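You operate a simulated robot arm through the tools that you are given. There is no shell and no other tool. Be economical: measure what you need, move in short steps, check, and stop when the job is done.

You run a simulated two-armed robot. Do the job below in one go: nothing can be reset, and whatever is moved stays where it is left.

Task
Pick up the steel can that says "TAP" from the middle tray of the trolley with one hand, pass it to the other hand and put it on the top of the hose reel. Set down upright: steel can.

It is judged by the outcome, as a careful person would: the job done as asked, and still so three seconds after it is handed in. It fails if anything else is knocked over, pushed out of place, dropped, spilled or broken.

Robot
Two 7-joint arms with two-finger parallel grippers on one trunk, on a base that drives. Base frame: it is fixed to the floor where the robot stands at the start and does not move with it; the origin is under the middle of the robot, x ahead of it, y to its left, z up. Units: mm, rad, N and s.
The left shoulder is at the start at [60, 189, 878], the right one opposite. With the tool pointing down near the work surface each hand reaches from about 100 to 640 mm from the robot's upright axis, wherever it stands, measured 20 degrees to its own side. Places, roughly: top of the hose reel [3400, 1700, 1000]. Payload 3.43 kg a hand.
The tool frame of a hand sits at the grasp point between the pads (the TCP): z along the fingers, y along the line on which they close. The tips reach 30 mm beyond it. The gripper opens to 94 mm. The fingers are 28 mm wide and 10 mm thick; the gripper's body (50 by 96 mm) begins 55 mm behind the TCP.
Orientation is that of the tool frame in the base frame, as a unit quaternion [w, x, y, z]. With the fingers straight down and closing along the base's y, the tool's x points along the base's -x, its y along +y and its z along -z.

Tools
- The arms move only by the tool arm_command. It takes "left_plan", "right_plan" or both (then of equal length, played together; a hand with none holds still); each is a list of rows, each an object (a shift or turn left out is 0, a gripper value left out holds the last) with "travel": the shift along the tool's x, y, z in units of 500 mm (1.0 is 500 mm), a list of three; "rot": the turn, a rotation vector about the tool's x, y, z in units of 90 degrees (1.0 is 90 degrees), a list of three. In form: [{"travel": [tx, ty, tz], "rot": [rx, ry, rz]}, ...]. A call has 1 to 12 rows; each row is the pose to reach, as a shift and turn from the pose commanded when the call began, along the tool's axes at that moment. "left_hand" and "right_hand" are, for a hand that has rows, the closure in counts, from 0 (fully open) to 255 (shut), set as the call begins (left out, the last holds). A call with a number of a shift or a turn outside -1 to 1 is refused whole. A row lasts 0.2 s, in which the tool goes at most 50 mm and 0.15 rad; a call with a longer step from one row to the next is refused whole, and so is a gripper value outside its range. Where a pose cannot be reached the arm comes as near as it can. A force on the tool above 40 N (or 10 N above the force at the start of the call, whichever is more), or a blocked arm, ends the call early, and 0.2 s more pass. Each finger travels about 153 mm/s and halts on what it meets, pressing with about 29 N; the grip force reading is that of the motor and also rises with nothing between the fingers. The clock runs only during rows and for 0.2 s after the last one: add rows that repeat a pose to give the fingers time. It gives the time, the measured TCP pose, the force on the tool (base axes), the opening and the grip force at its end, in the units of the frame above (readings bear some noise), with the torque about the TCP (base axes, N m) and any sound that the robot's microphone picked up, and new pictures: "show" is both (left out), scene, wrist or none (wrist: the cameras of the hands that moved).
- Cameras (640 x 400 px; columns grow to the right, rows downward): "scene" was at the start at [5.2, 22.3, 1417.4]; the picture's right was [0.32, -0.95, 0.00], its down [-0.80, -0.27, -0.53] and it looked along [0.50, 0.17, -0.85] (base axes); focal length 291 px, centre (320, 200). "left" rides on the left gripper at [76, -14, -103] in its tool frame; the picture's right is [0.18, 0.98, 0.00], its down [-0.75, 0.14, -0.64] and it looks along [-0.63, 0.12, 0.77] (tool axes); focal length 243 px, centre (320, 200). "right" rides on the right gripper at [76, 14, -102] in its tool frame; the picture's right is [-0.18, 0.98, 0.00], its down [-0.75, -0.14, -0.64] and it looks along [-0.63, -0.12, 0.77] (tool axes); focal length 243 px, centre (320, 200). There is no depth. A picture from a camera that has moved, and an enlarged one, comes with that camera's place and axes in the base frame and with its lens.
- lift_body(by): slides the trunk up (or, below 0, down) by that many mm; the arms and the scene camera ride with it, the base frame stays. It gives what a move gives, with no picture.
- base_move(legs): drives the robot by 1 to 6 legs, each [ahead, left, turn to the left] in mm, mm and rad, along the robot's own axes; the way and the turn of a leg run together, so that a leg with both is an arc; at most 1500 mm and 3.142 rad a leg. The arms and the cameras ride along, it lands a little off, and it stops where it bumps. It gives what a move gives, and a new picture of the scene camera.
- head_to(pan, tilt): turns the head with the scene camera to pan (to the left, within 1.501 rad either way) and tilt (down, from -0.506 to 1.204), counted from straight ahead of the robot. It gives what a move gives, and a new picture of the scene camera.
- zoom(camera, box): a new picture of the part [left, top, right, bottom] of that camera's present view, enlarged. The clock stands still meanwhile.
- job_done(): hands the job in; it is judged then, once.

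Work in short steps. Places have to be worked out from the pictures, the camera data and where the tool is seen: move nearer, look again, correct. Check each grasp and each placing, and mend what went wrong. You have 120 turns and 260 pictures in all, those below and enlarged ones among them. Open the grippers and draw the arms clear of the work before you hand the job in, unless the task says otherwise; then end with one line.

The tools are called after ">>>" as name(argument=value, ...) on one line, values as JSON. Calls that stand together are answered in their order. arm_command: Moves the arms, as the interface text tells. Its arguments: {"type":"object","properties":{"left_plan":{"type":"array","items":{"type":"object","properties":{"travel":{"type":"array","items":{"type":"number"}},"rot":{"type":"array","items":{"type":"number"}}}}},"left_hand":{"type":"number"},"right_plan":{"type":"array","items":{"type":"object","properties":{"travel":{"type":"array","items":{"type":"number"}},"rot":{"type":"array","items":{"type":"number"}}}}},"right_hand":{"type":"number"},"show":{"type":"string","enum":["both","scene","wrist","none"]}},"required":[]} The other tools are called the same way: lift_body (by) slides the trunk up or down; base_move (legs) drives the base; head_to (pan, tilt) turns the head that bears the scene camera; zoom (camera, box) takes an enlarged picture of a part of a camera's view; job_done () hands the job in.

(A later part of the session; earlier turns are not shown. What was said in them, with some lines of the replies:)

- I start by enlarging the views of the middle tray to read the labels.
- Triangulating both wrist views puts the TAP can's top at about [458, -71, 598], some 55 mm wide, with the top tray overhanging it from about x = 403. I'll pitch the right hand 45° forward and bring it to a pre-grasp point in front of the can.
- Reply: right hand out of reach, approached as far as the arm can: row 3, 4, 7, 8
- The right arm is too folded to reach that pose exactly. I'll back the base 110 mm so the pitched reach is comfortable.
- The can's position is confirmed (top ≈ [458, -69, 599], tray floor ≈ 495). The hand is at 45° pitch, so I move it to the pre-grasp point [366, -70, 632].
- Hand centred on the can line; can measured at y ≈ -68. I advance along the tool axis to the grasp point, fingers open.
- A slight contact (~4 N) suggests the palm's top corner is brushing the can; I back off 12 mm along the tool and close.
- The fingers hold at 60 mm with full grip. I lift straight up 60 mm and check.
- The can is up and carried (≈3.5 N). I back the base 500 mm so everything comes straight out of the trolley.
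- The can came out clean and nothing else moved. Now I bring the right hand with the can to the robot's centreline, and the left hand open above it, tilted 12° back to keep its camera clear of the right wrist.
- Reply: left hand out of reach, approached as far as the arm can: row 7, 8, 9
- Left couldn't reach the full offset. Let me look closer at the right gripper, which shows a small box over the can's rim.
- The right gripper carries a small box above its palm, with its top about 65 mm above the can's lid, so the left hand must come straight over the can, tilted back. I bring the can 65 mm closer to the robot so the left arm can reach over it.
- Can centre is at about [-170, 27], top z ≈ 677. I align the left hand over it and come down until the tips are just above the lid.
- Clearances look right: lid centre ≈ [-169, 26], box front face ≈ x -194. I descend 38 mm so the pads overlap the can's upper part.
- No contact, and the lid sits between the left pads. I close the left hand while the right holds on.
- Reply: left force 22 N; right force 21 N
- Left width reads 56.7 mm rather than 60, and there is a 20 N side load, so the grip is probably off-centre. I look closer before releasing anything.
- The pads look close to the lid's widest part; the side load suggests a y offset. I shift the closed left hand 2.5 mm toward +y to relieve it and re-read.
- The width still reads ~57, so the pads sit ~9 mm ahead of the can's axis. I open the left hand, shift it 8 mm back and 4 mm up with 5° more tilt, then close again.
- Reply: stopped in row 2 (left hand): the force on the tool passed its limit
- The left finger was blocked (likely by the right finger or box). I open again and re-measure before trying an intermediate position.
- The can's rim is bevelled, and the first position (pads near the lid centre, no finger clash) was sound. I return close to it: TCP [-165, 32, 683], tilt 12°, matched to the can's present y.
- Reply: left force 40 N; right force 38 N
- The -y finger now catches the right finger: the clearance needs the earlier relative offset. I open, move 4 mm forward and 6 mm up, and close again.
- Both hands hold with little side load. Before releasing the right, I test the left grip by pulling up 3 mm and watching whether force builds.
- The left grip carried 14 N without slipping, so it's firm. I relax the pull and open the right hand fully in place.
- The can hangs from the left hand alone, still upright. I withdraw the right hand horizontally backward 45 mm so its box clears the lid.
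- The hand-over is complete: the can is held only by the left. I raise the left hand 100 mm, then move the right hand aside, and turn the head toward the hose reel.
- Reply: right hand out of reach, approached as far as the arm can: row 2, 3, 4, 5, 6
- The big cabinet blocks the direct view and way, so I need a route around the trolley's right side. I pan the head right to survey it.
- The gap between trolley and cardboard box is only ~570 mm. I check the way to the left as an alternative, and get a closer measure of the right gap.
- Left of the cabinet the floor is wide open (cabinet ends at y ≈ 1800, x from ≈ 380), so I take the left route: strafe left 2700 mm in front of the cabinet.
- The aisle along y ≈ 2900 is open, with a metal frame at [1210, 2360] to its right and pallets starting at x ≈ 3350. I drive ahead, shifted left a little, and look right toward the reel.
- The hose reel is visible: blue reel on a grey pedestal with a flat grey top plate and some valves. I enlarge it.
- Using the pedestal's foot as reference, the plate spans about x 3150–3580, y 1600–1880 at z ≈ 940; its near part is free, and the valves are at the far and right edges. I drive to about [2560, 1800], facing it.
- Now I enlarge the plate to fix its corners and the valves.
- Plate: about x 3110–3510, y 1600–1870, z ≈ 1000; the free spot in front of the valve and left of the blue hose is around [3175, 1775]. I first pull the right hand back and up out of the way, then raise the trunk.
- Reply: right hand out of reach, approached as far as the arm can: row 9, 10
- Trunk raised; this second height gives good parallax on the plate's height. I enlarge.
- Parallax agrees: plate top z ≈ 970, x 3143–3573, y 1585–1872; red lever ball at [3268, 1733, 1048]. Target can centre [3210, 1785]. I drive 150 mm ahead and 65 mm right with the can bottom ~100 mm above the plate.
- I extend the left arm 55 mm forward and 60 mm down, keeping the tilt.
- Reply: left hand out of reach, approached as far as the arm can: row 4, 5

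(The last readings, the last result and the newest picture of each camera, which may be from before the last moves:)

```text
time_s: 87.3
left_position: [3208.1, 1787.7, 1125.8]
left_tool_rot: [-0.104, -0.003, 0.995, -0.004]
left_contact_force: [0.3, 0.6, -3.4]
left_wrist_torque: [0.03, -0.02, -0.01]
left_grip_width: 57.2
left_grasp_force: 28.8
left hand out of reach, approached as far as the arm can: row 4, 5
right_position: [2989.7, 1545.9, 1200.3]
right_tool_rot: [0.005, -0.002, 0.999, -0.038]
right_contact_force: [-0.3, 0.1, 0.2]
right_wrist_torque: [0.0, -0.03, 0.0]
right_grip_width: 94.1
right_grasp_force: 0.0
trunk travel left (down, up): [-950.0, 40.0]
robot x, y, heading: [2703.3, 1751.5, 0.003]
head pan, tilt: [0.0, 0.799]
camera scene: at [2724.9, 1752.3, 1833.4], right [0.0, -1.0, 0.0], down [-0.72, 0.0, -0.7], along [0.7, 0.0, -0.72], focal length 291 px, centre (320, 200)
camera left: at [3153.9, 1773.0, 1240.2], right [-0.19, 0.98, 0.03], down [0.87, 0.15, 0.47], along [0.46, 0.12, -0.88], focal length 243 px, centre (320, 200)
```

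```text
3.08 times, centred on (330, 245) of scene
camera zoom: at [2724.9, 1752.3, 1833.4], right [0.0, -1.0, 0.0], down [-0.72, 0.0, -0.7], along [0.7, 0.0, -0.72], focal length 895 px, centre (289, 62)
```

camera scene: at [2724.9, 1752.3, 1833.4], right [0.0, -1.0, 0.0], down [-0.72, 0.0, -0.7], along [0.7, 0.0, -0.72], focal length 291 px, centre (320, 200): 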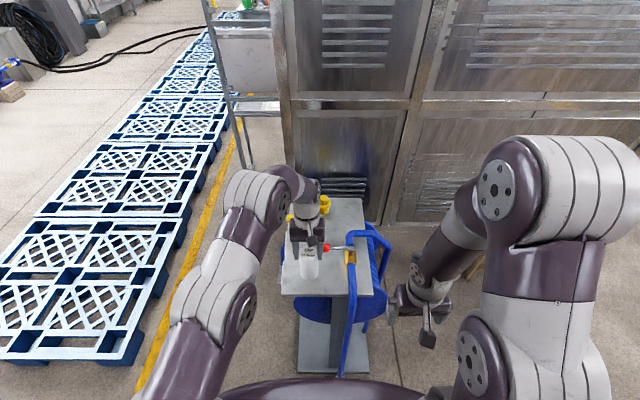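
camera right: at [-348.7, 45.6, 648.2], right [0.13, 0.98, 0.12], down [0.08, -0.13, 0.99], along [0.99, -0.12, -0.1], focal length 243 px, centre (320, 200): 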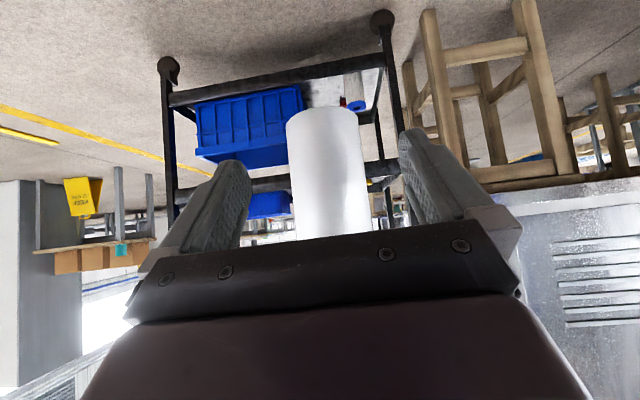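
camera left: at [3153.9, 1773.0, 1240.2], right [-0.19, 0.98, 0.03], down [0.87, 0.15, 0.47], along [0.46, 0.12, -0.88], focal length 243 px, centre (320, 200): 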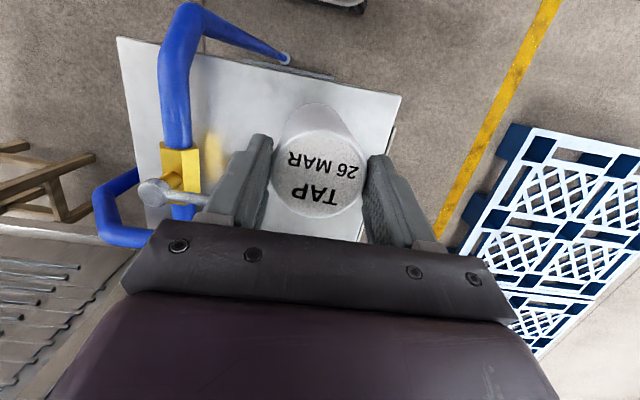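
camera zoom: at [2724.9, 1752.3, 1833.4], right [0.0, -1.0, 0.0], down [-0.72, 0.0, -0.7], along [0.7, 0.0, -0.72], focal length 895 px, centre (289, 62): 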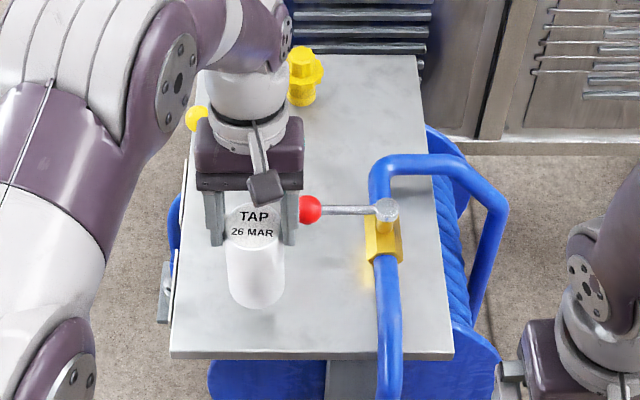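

The can is above a free part of the plate, clear of the lever ball. I descend 36 mm to just above expected contact.

>>> arm_command(left_plan=[{"travel": [-0.005, 0, 0.025]}, {"travel": [-0.01, 0, 0.048]}, {"travel": [-0.015, 0, 0.07]}, {"travel": [-0.015, 0, 0.07]}])

>>> zoom(camera="scene", box=[250, 180, 410, 310])

```text
time_s: 88.3
left_position: [3207.3, 1787.7, 1088.6]
left_tool_rot: [-0.106, -0.003, 0.994, -0.003]
left_contact_force: [-0.7, -0.3, -2.6]
left_wrist_torque: [0.01, -0.01, 0.01]
left_grip_width: 57.0
left_grasp_force: 29.5
right_position: [2989.8, 1543.9, 1199.3]
right_tool_rot: [0.006, -0.002, 0.999, -0.038]
right_contact_force: [0.6, -0.1, -0.7]
right_wrist_torque: [0.03, 0.02, -0.01]
right_grip_width: 93.9
right_grasp_force: 0.1
trunk travel left (down, up): [-950.0, 40.0]
robot x, y, heading: [2703.4, 1749.0, -0.002]
head pan, tilt: [0.0, 0.799]
camera scene: at [2726.4, 1752.0, 1833.4], right [0.0, -1.0, 0.0], down [-0.72, 0.0, -0.7], along [0.7, 0.0, -0.72], focal length 291 px, centre (320, 200)
camera left: at [3154.6, 1772.6, 1204.1], right [-0.19, 0.98, 0.03], down [0.87, 0.15, 0.47], along [0.46, 0.12, -0.88], focal length 243 px, centre (320, 200)
```

scene: 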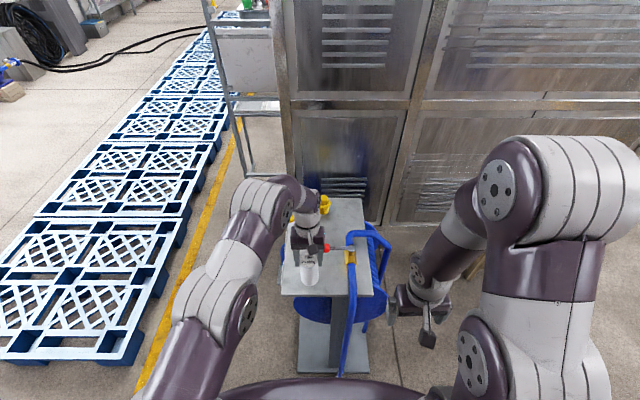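
left: 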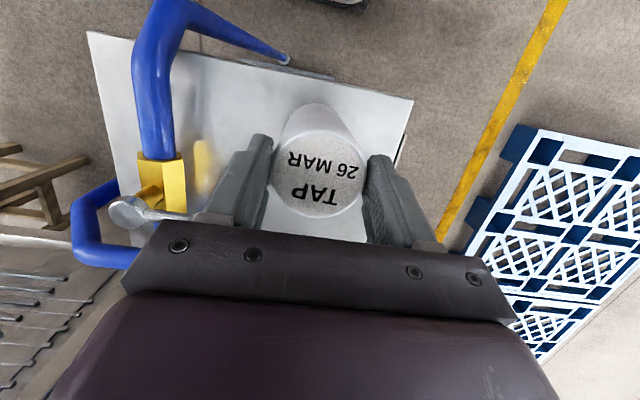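

```text
3.08 times, centred on (330, 245) of scene
camera zoom: at [2726.4, 1752.0, 1833.4], right [0.0, -1.0, 0.0], down [-0.72, 0.0, -0.7], along [0.7, 0.0, -0.72], focal length 895 px, centre (289, 62)
```

zoom: 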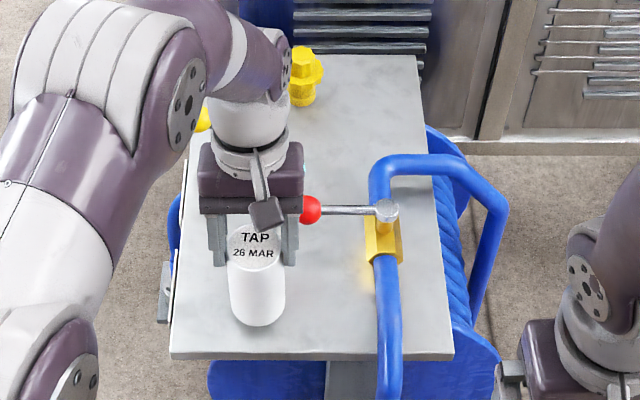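

Still no contact (weight reads ~3 N). I lower in small steps and watch the force.

>>> arm_command(left_plan=[{"travel": [-0.0008, 0, 0.004]}, {"travel": [-0.0017, 0, 0.008]}, {"travel": [-0.0017, 0, 0.008]}], show="none")

```text
time_s: 89.1
left_position: [3208.5, 1787.5, 1085.3]
left_tool_rot: [-0.104, -0.003, 0.995, -0.003]
left_contact_force: [-0.1, -1.0, -3.3]
left_wrist_torque: [0.03, 0.01, -0.01]
left_grip_width: 57.3
left_grasp_force: 29.0
right_position: [2991.0, 1545.3, 1199.4]
right_tool_rot: [0.005, -0.002, 0.999, -0.037]
right_contact_force: [0.2, -0.6, -0.1]
right_wrist_torque: [-0.01, 0.02, 0.01]
right_grip_width: 94.1
right_grasp_force: 0.1
trunk travel left (down, up): [-950.0, 40.0]
robot x, y, heading: [2705.3, 1753.8, 0.002]
head pan, tilt: [0.0, 0.799]
```

No contact yet; I continue 4 mm more in small steps.

>>> arm_command(left_plan=[{"travel": [-0.0008, 0, 0.004]}, {"travel": [-0.0017, 0, 0.008]}, {"travel": [-0.0017, 0, 0.008]}], show="none")

```text
time_s: 89.9
left_position: [3208.8, 1788.2, 1081.0]
left_tool_rot: [-0.105, -0.003, 0.994, -0.003]
left_contact_force: [-0.7, -0.4, -3.6]
left_wrist_torque: [0.0, -0.02, 0.03]
left_grip_width: 57.1
left_grasp_force: 28.9
right_position: [2990.4, 1544.6, 1199.3]
right_tool_rot: [0.006, -0.002, 0.999, -0.037]
right_contact_force: [-0.5, -0.2, -0.1]
right_wrist_torque: [-0.02, -0.02, 0.0]
right_grip_width: 94.0
right_grasp_force: 0.1
trunk travel left (down, up): [-950.0, 40.0]
robot x, y, heading: [2705.0, 1756.1, 0.004]
head pan, tilt: [0.0, 0.799]
```

Still free at 1081; continuing another 4 mm.

>>> arm_command(left_plan=[{"travel": [-0.0008, 0, 0.004]}, {"travel": [-0.0017, 0, 0.008]}, {"travel": [-0.0017, 0, 0.008]}], show="none")

>>> zoom(camera="scene", box=[270, 210, 370, 310])

```text
time_s: 90.7
left_position: [3207.9, 1786.1, 1077.8]
left_tool_rot: [-0.106, -0.003, 0.994, -0.004]
left_contact_force: [-0.8, -0.6, -3.2]
left_wrist_torque: [-0.03, 0.01, 0.01]
left_grip_width: 57.0
left_grasp_force: 28.9
right_position: [2989.1, 1545.2, 1199.1]
right_tool_rot: [0.006, -0.003, 0.999, -0.038]
right_contact_force: [-0.5, -0.3, -0.6]
right_wrist_torque: [-0.01, -0.02, -0.01]
right_grip_width: 93.9
right_grasp_force: 0.1
trunk travel left (down, up): [-950.0, 40.0]
robot x, y, heading: [2706.5, 1749.7, 0.003]
head pan, tilt: [0.0, 0.799]
```

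```text
4.00 times, centred on (320, 260) of scene
camera zoom: at [2726.3, 1752.0, 1833.4], right [0.0, -1.0, 0.0], down [-0.72, 0.0, -0.7], along [0.7, 0.0, -0.72], focal length 1163 px, centre (320, -40)
```

zoom: 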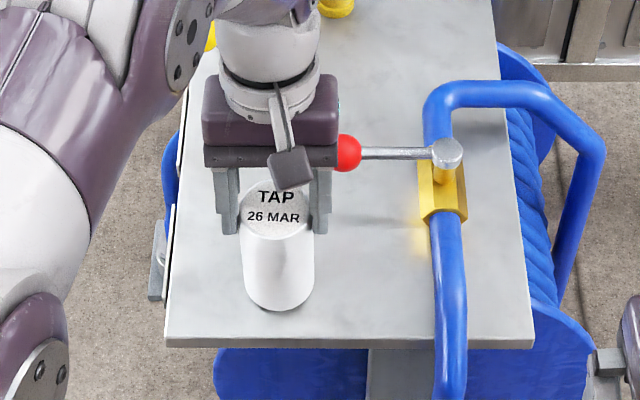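

The can's foot appears ~4 mm above the plate still. Continuing in small steps.

>>> arm_command(left_plan=[{"travel": [-0.0008, 0, 0.004]}, {"travel": [-0.0017, 0, 0.008]}, {"travel": [-0.0017, 0, 0.008]}], show="none")

>>> arm_command(left_plan=[{"travel": [-0.0004, 0, 0.002]}, {"travel": [-0.0008, 0, 0.004]}, {"travel": [-0.0008, 0, 0.004]}], show="none")

```text
time_s: 91.5
left_position: [3207.7, 1787.9, 1072.6]
left_tool_rot: [-0.105, -0.003, 0.994, -0.003]
left_contact_force: [1.4, -0.5, -2.4]
left_wrist_torque: [0.0, 0.02, -0.01]
left_grip_width: 57.1
left_grasp_force: 29.2
right_position: [2989.7, 1545.6, 1199.4]
right_tool_rot: [0.005, -0.001, 0.999, -0.038]
right_contact_force: [0.6, 0.1, -0.5]
right_wrist_torque: [0.0, -0.05, 0.01]
right_grip_width: 93.7
right_grasp_force: 0.1
trunk travel left (down, up): [-950.0, 40.0]
robot x, y, heading: [2706.1, 1751.2, 0.005]
head pan, tilt: [0.0, 0.799]
```

```text
time_s: 92.3
left_position: [3208.6, 1788.0, 1072.0]
left_tool_rot: [-0.104, -0.003, 0.995, -0.003]
left_contact_force: [0.8, 1.6, 6.9]
left_wrist_torque: [0.4, 0.13, -0.06]
left_grip_width: 57.1
left_grasp_force: 29.3
right_position: [2989.0, 1545.5, 1200.9]
right_tool_rot: [0.005, -0.003, 0.999, -0.037]
right_contact_force: [0.3, -0.4, -0.2]
right_wrist_torque: [0.01, -0.01, 0.02]
right_grip_width: 94.1
right_grasp_force: 0.0
trunk travel left (down, up): [-950.0, 40.0]
robot x, y, heading: [2707.0, 1749.7, 0.001]
head pan, tilt: [0.0, 0.799]
```

Contact: the force went to +7 N, so the can stands on the plate. I open the left hand to about 80 mm.

>>> arm_command(left_plan=[{"travel": [0, 0, 0]}, {"travel": [0, 0, 0]}, {"travel": [0, 0, 0]}], left_hand=30)

>>> zoom(camera="scene", box=[270, 210, 370, 310])

```text
time_s: 93.1
left_position: [3207.8, 1787.7, 1070.6]
left_tool_rot: [-0.105, -0.004, 0.994, -0.004]
left_contact_force: [0.3, -0.2, -1.0]
left_wrist_torque: [0.01, 0.01, -0.03]
left_grip_width: 83.0
left_grasp_force: 0.1
right_position: [2989.7, 1544.4, 1199.9]
right_tool_rot: [0.006, -0.003, 0.999, -0.037]
right_contact_force: [-0.3, 0.0, 0.8]
right_wrist_torque: [0.0, 0.0, 0.03]
right_grip_width: 94.1
right_grasp_force: 0.1
trunk travel left (down, up): [-950.0, 40.0]
robot x, y, heading: [2705.6, 1749.2, 0.0]
head pan, tilt: [0.0, 0.799]
camera scene: at [2725.9, 1751.9, 1833.4], right [0.0, -1.0, 0.0], down [-0.72, 0.0, -0.7], along [0.7, 0.0, -0.72], focal length 291 px, centre (320, 200)
camera left: at [3154.4, 1772.5, 1186.2], right [-0.19, 0.98, 0.03], down [0.87, 0.15, 0.47], along [0.46, 0.12, -0.88], focal length 243 px, centre (320, 200)
```

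scene: 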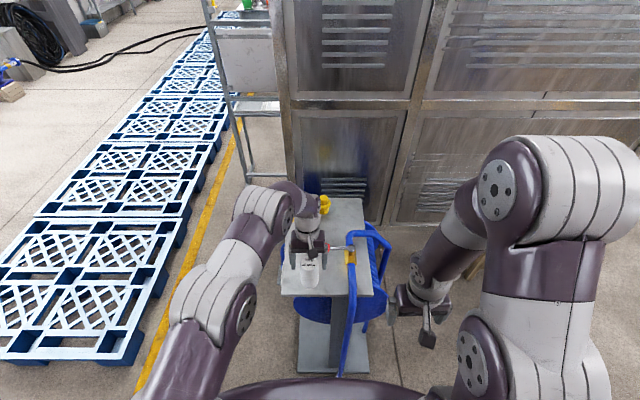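
left: 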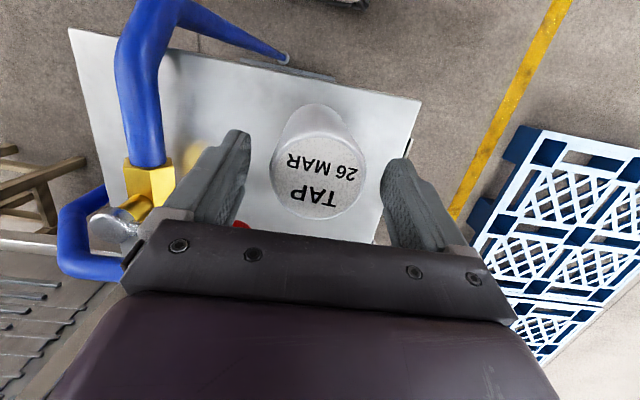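

```text
4.00 times, centred on (320, 260) of scene
camera zoom: at [2725.9, 1751.9, 1833.4], right [0.0, -1.0, 0.0], down [-0.72, 0.0, -0.7], along [0.7, 0.0, -0.72], focal length 1163 px, centre (320, -40)
```

zoom: 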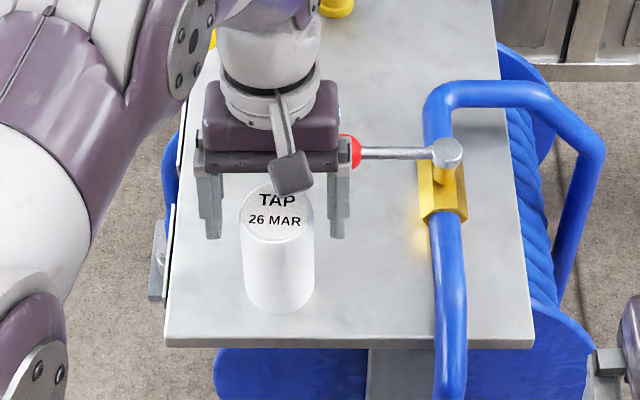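

The can stands upright and free between the open fingers. I raise the left hand straight up 120 mm.

>>> arm_command(left_plan=[{"travel": [0.008, 0, -0.039]}, {"travel": [0.017, 0, -0.078]}, {"travel": [0.025, 0, -0.117]}, {"travel": [0.033, 0, -0.156]}, {"travel": [0.042, 0, -0.196]}, {"travel": [0.05, 0, -0.235]}, {"travel": [0.05, 0, -0.235]}])

```text
time_s: 94.7
left_position: [3185.6, 1794.3, 1173.0]
left_tool_rot: [-0.104, -0.003, 0.995, -0.004]
left_contact_force: [-0.2, 0.8, 1.2]
left_wrist_torque: [0.01, 0.02, 0.02]
left_grip_width: 83.0
left_grasp_force: 0.0
left hand out of reach, approached as far as the arm can: row 4, 5, 6, 7
right_position: [2991.0, 1544.6, 1199.5]
right_tool_rot: [0.005, -0.002, 0.999, -0.038]
right_contact_force: [0.8, 0.9, 1.0]
right_wrist_torque: [0.0, -0.02, -0.01]
right_grip_width: 94.0
right_grasp_force: 0.0
trunk travel left (down, up): [-950.0, 40.0]
robot x, y, heading: [2707.0, 1754.5, 0.001]
head pan, tilt: [0.0, 0.799]
camera scene: at [2726.1, 1751.9, 1833.4], right [0.0, -1.0, 0.0], down [-0.72, 0.0, -0.7], along [0.7, 0.0, -0.72], focal length 291 px, centre (320, 200)
camera left: at [3131.8, 1779.2, 1288.0], right [-0.19, 0.98, 0.03], down [0.87, 0.15, 0.47], along [0.46, 0.12, -0.88], focal length 243 px, centre (320, 200)
```

scene: 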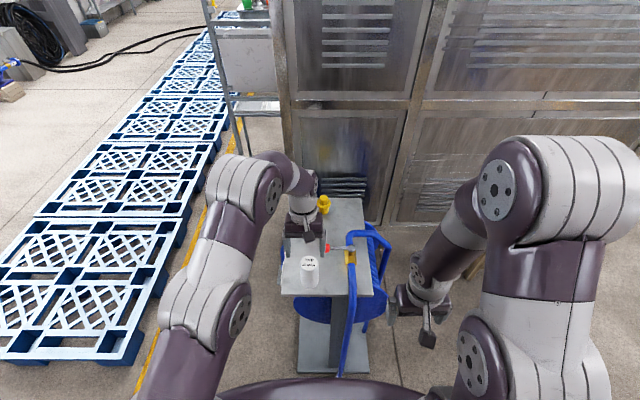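
left: 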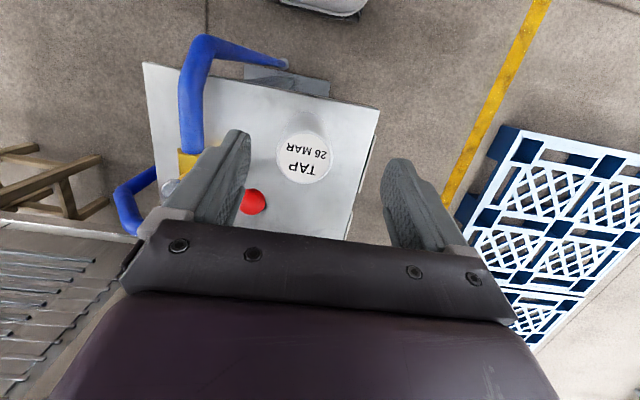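

The hand is clear above the can, which stands upright. I back the base 350 mm away and open both hands fully, then check.

>>> base_move(legs=[[-350, 0, 0]])

>>> arm_command(left_plan=[{"travel": [0, 0, 0]}, {"travel": [0, 0, 0]}], left_hand=0, show="none")

>>> zoom(camera="scene", box=[260, 100, 420, 220])

```text
time_s: 96.9
left_position: [2836.6, 1791.3, 1172.6]
left_tool_rot: [-0.106, -0.005, 0.994, -0.004]
left_contact_force: [0.1, 0.6, -0.4]
left_wrist_torque: [-0.01, -0.02, 0.0]
left_grip_width: 82.9
left_grasp_force: 0.1
right_position: [2642.6, 1543.1, 1199.9]
right_tool_rot: [0.004, -0.002, 0.999, -0.037]
right_contact_force: [-0.1, 0.4, -0.3]
right_wrist_torque: [0.01, -0.03, 0.0]
right_grip_width: 94.0
right_grasp_force: 0.0
trunk travel left (down, up): [-950.0, 40.0]
robot x, y, heading: [2352.9, 1749.7, 0.01]
head pan, tilt: [0.0, 0.799]
camera scene: at [2378.8, 1750.5, 1833.4], right [0.0, -1.0, 0.0], down [-0.72, 0.0, -0.7], along [0.7, 0.0, -0.72], focal length 291 px, centre (320, 200)
```

scene: 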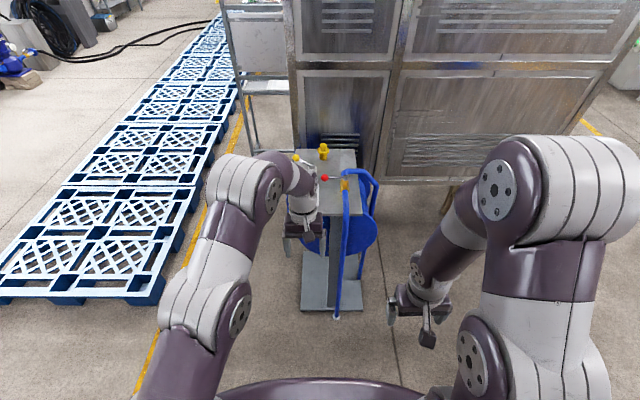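

```text
time_s: 97.5
left_position: [2837.0, 1791.7, 1172.5]
left_tool_rot: [-0.104, -0.003, 0.995, -0.004]
left_contact_force: [-0.3, -0.4, 0.3]
left_wrist_torque: [0.0, 0.05, 0.02]
left_grip_width: 94.1
left_grasp_force: 0.1
right_position: [2640.4, 1542.9, 1198.8]
right_tool_rot: [0.005, -0.003, 0.999, -0.037]
right_contact_force: [-0.4, -0.3, 0.6]
right_wrist_torque: [0.01, 0.01, -0.01]
right_grip_width: 94.1
right_grasp_force: 0.1
trunk travel left (down, up): [-950.0, 40.0]
robot x, y, heading: [2352.7, 1750.9, 0.009]
head pan, tilt: [0.0, 0.799]
```

```text
3.33 times, centred on (340, 160) of scene
camera zoom: at [2377.5, 1750.5, 1833.4], right [0.0, -1.0, 0.0], down [-0.72, 0.0, -0.7], along [0.7, 0.0, -0.72], focal length 970 px, centre (253, 333)
```

zoom: 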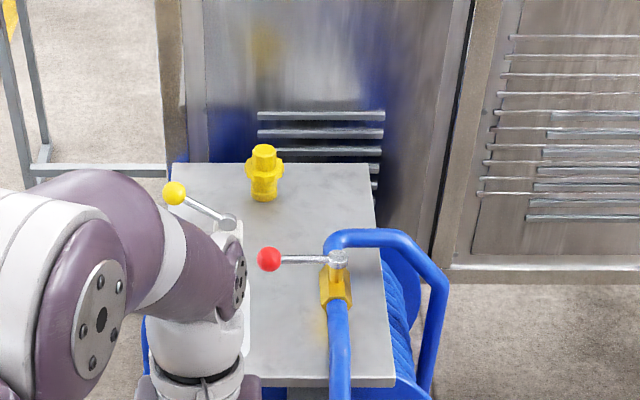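

The left arm hides the can from the head camera. I sidestep right 300 mm for an unobstructed check.

>>> base_move(legs=[[-50, -300, 0]])

>>> zoom(camera="scene", box=[180, 90, 360, 220])

```text
time_s: 99.6
left_position: [2786.6, 1498.7, 1173.2]
left_tool_rot: [-0.104, -0.005, 0.995, -0.005]
left_contact_force: [0.2, 0.0, -0.2]
left_wrist_torque: [-0.03, 0.02, 0.02]
left_grip_width: 93.7
left_grasp_force: 0.0
right_position: [2593.0, 1248.3, 1200.0]
right_tool_rot: [0.006, -0.003, 0.999, -0.039]
right_contact_force: [0.1, 0.4, -0.2]
right_wrist_torque: [-0.02, -0.01, 0.02]
right_grip_width: 93.8
right_grasp_force: 0.0
trunk travel left (down, up): [-950.0, 40.0]
robot x, y, heading: [2306.6, 1453.1, 0.007]
head pan, tilt: [0.0, 0.799]
camera scene: at [2327.9, 1456.3, 1833.4], right [0.01, -1.0, 0.0], down [-0.72, -0.01, -0.7], along [0.7, 0.0, -0.72], focal length 291 px, centre (320, 200)
```

scene: 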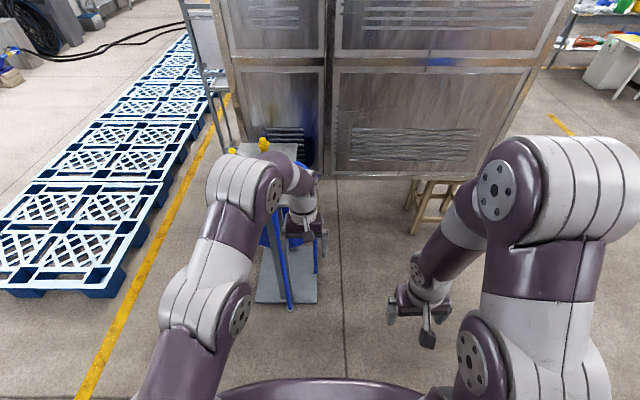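

```text
3.08 times, centred on (270, 155) of scene
camera zoom: at [2327.9, 1456.3, 1833.4], right [0.01, -1.0, 0.0], down [-0.72, -0.01, -0.7], along [0.7, 0.0, -0.72], focal length 895 px, centre (474, 338)
```

zoom: 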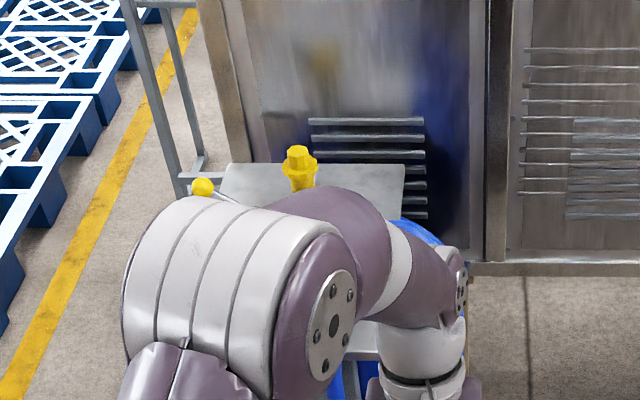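

That put the plate behind the arm; I move 550 mm left instead so it appears between the arms.

>>> base_move(legs=[[0, 550, 0]])

>>> zoom(camera="scene", box=[300, 90, 480, 220])

```text
time_s: 102.8
left_position: [2784.9, 2051.0, 1173.4]
left_tool_rot: [-0.105, -0.004, 0.994, -0.003]
left_contact_force: [-1.3, -0.7, 1.0]
left_wrist_torque: [0.01, -0.02, -0.03]
left_grip_width: 94.2
left_grasp_force: 0.1
right_position: [2588.7, 1799.6, 1199.2]
right_tool_rot: [0.005, -0.003, 0.999, -0.037]
right_contact_force: [0.9, 0.0, 0.3]
right_wrist_torque: [0.02, -0.02, -0.02]
right_grip_width: 94.0
right_grasp_force: 0.1
trunk travel left (down, up): [-950.0, 40.0]
robot x, y, heading: [2304.9, 2005.4, 0.003]
head pan, tilt: [0.0, 0.799]
camera scene: at [2324.2, 2006.6, 1833.4], right [0.01, -1.0, 0.0], down [-0.72, 0.0, -0.7], along [0.7, 0.0, -0.72], focal length 291 px, centre (320, 200)
```

scene: 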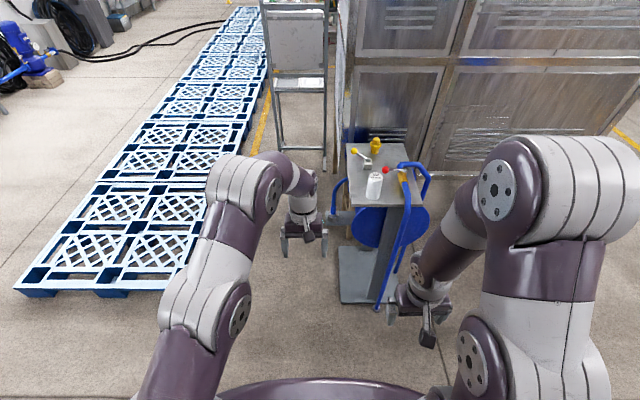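

```text
3.08 times, centred on (390, 155) of scene
camera zoom: at [2324.2, 2006.6, 1833.4], right [0.01, -1.0, 0.0], down [-0.72, 0.0, -0.7], along [0.7, 0.0, -0.72], focal length 895 px, centre (105, 338)
```

zoom: 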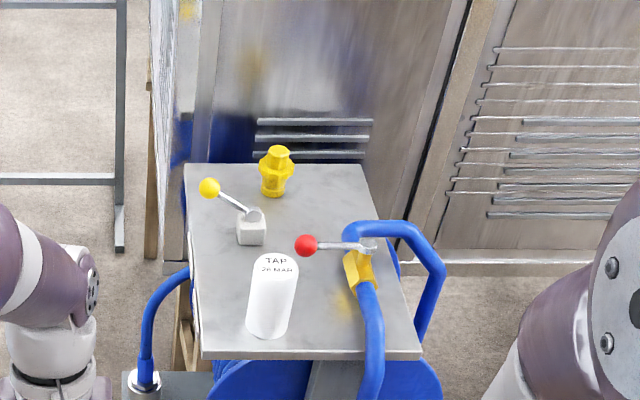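

The TAP can is standing upright on the reel's top plate, the valves are undisturbed, and both hands are open and clear. I hand the job in.

>>> job_done()

```text
The job is handed in.
```

The steel can marked "TAP" was picked from the trolley's middle tray with the right hand and passed to the left. It now stands upright on top of the hose reel, and nothing else was knocked or moved.
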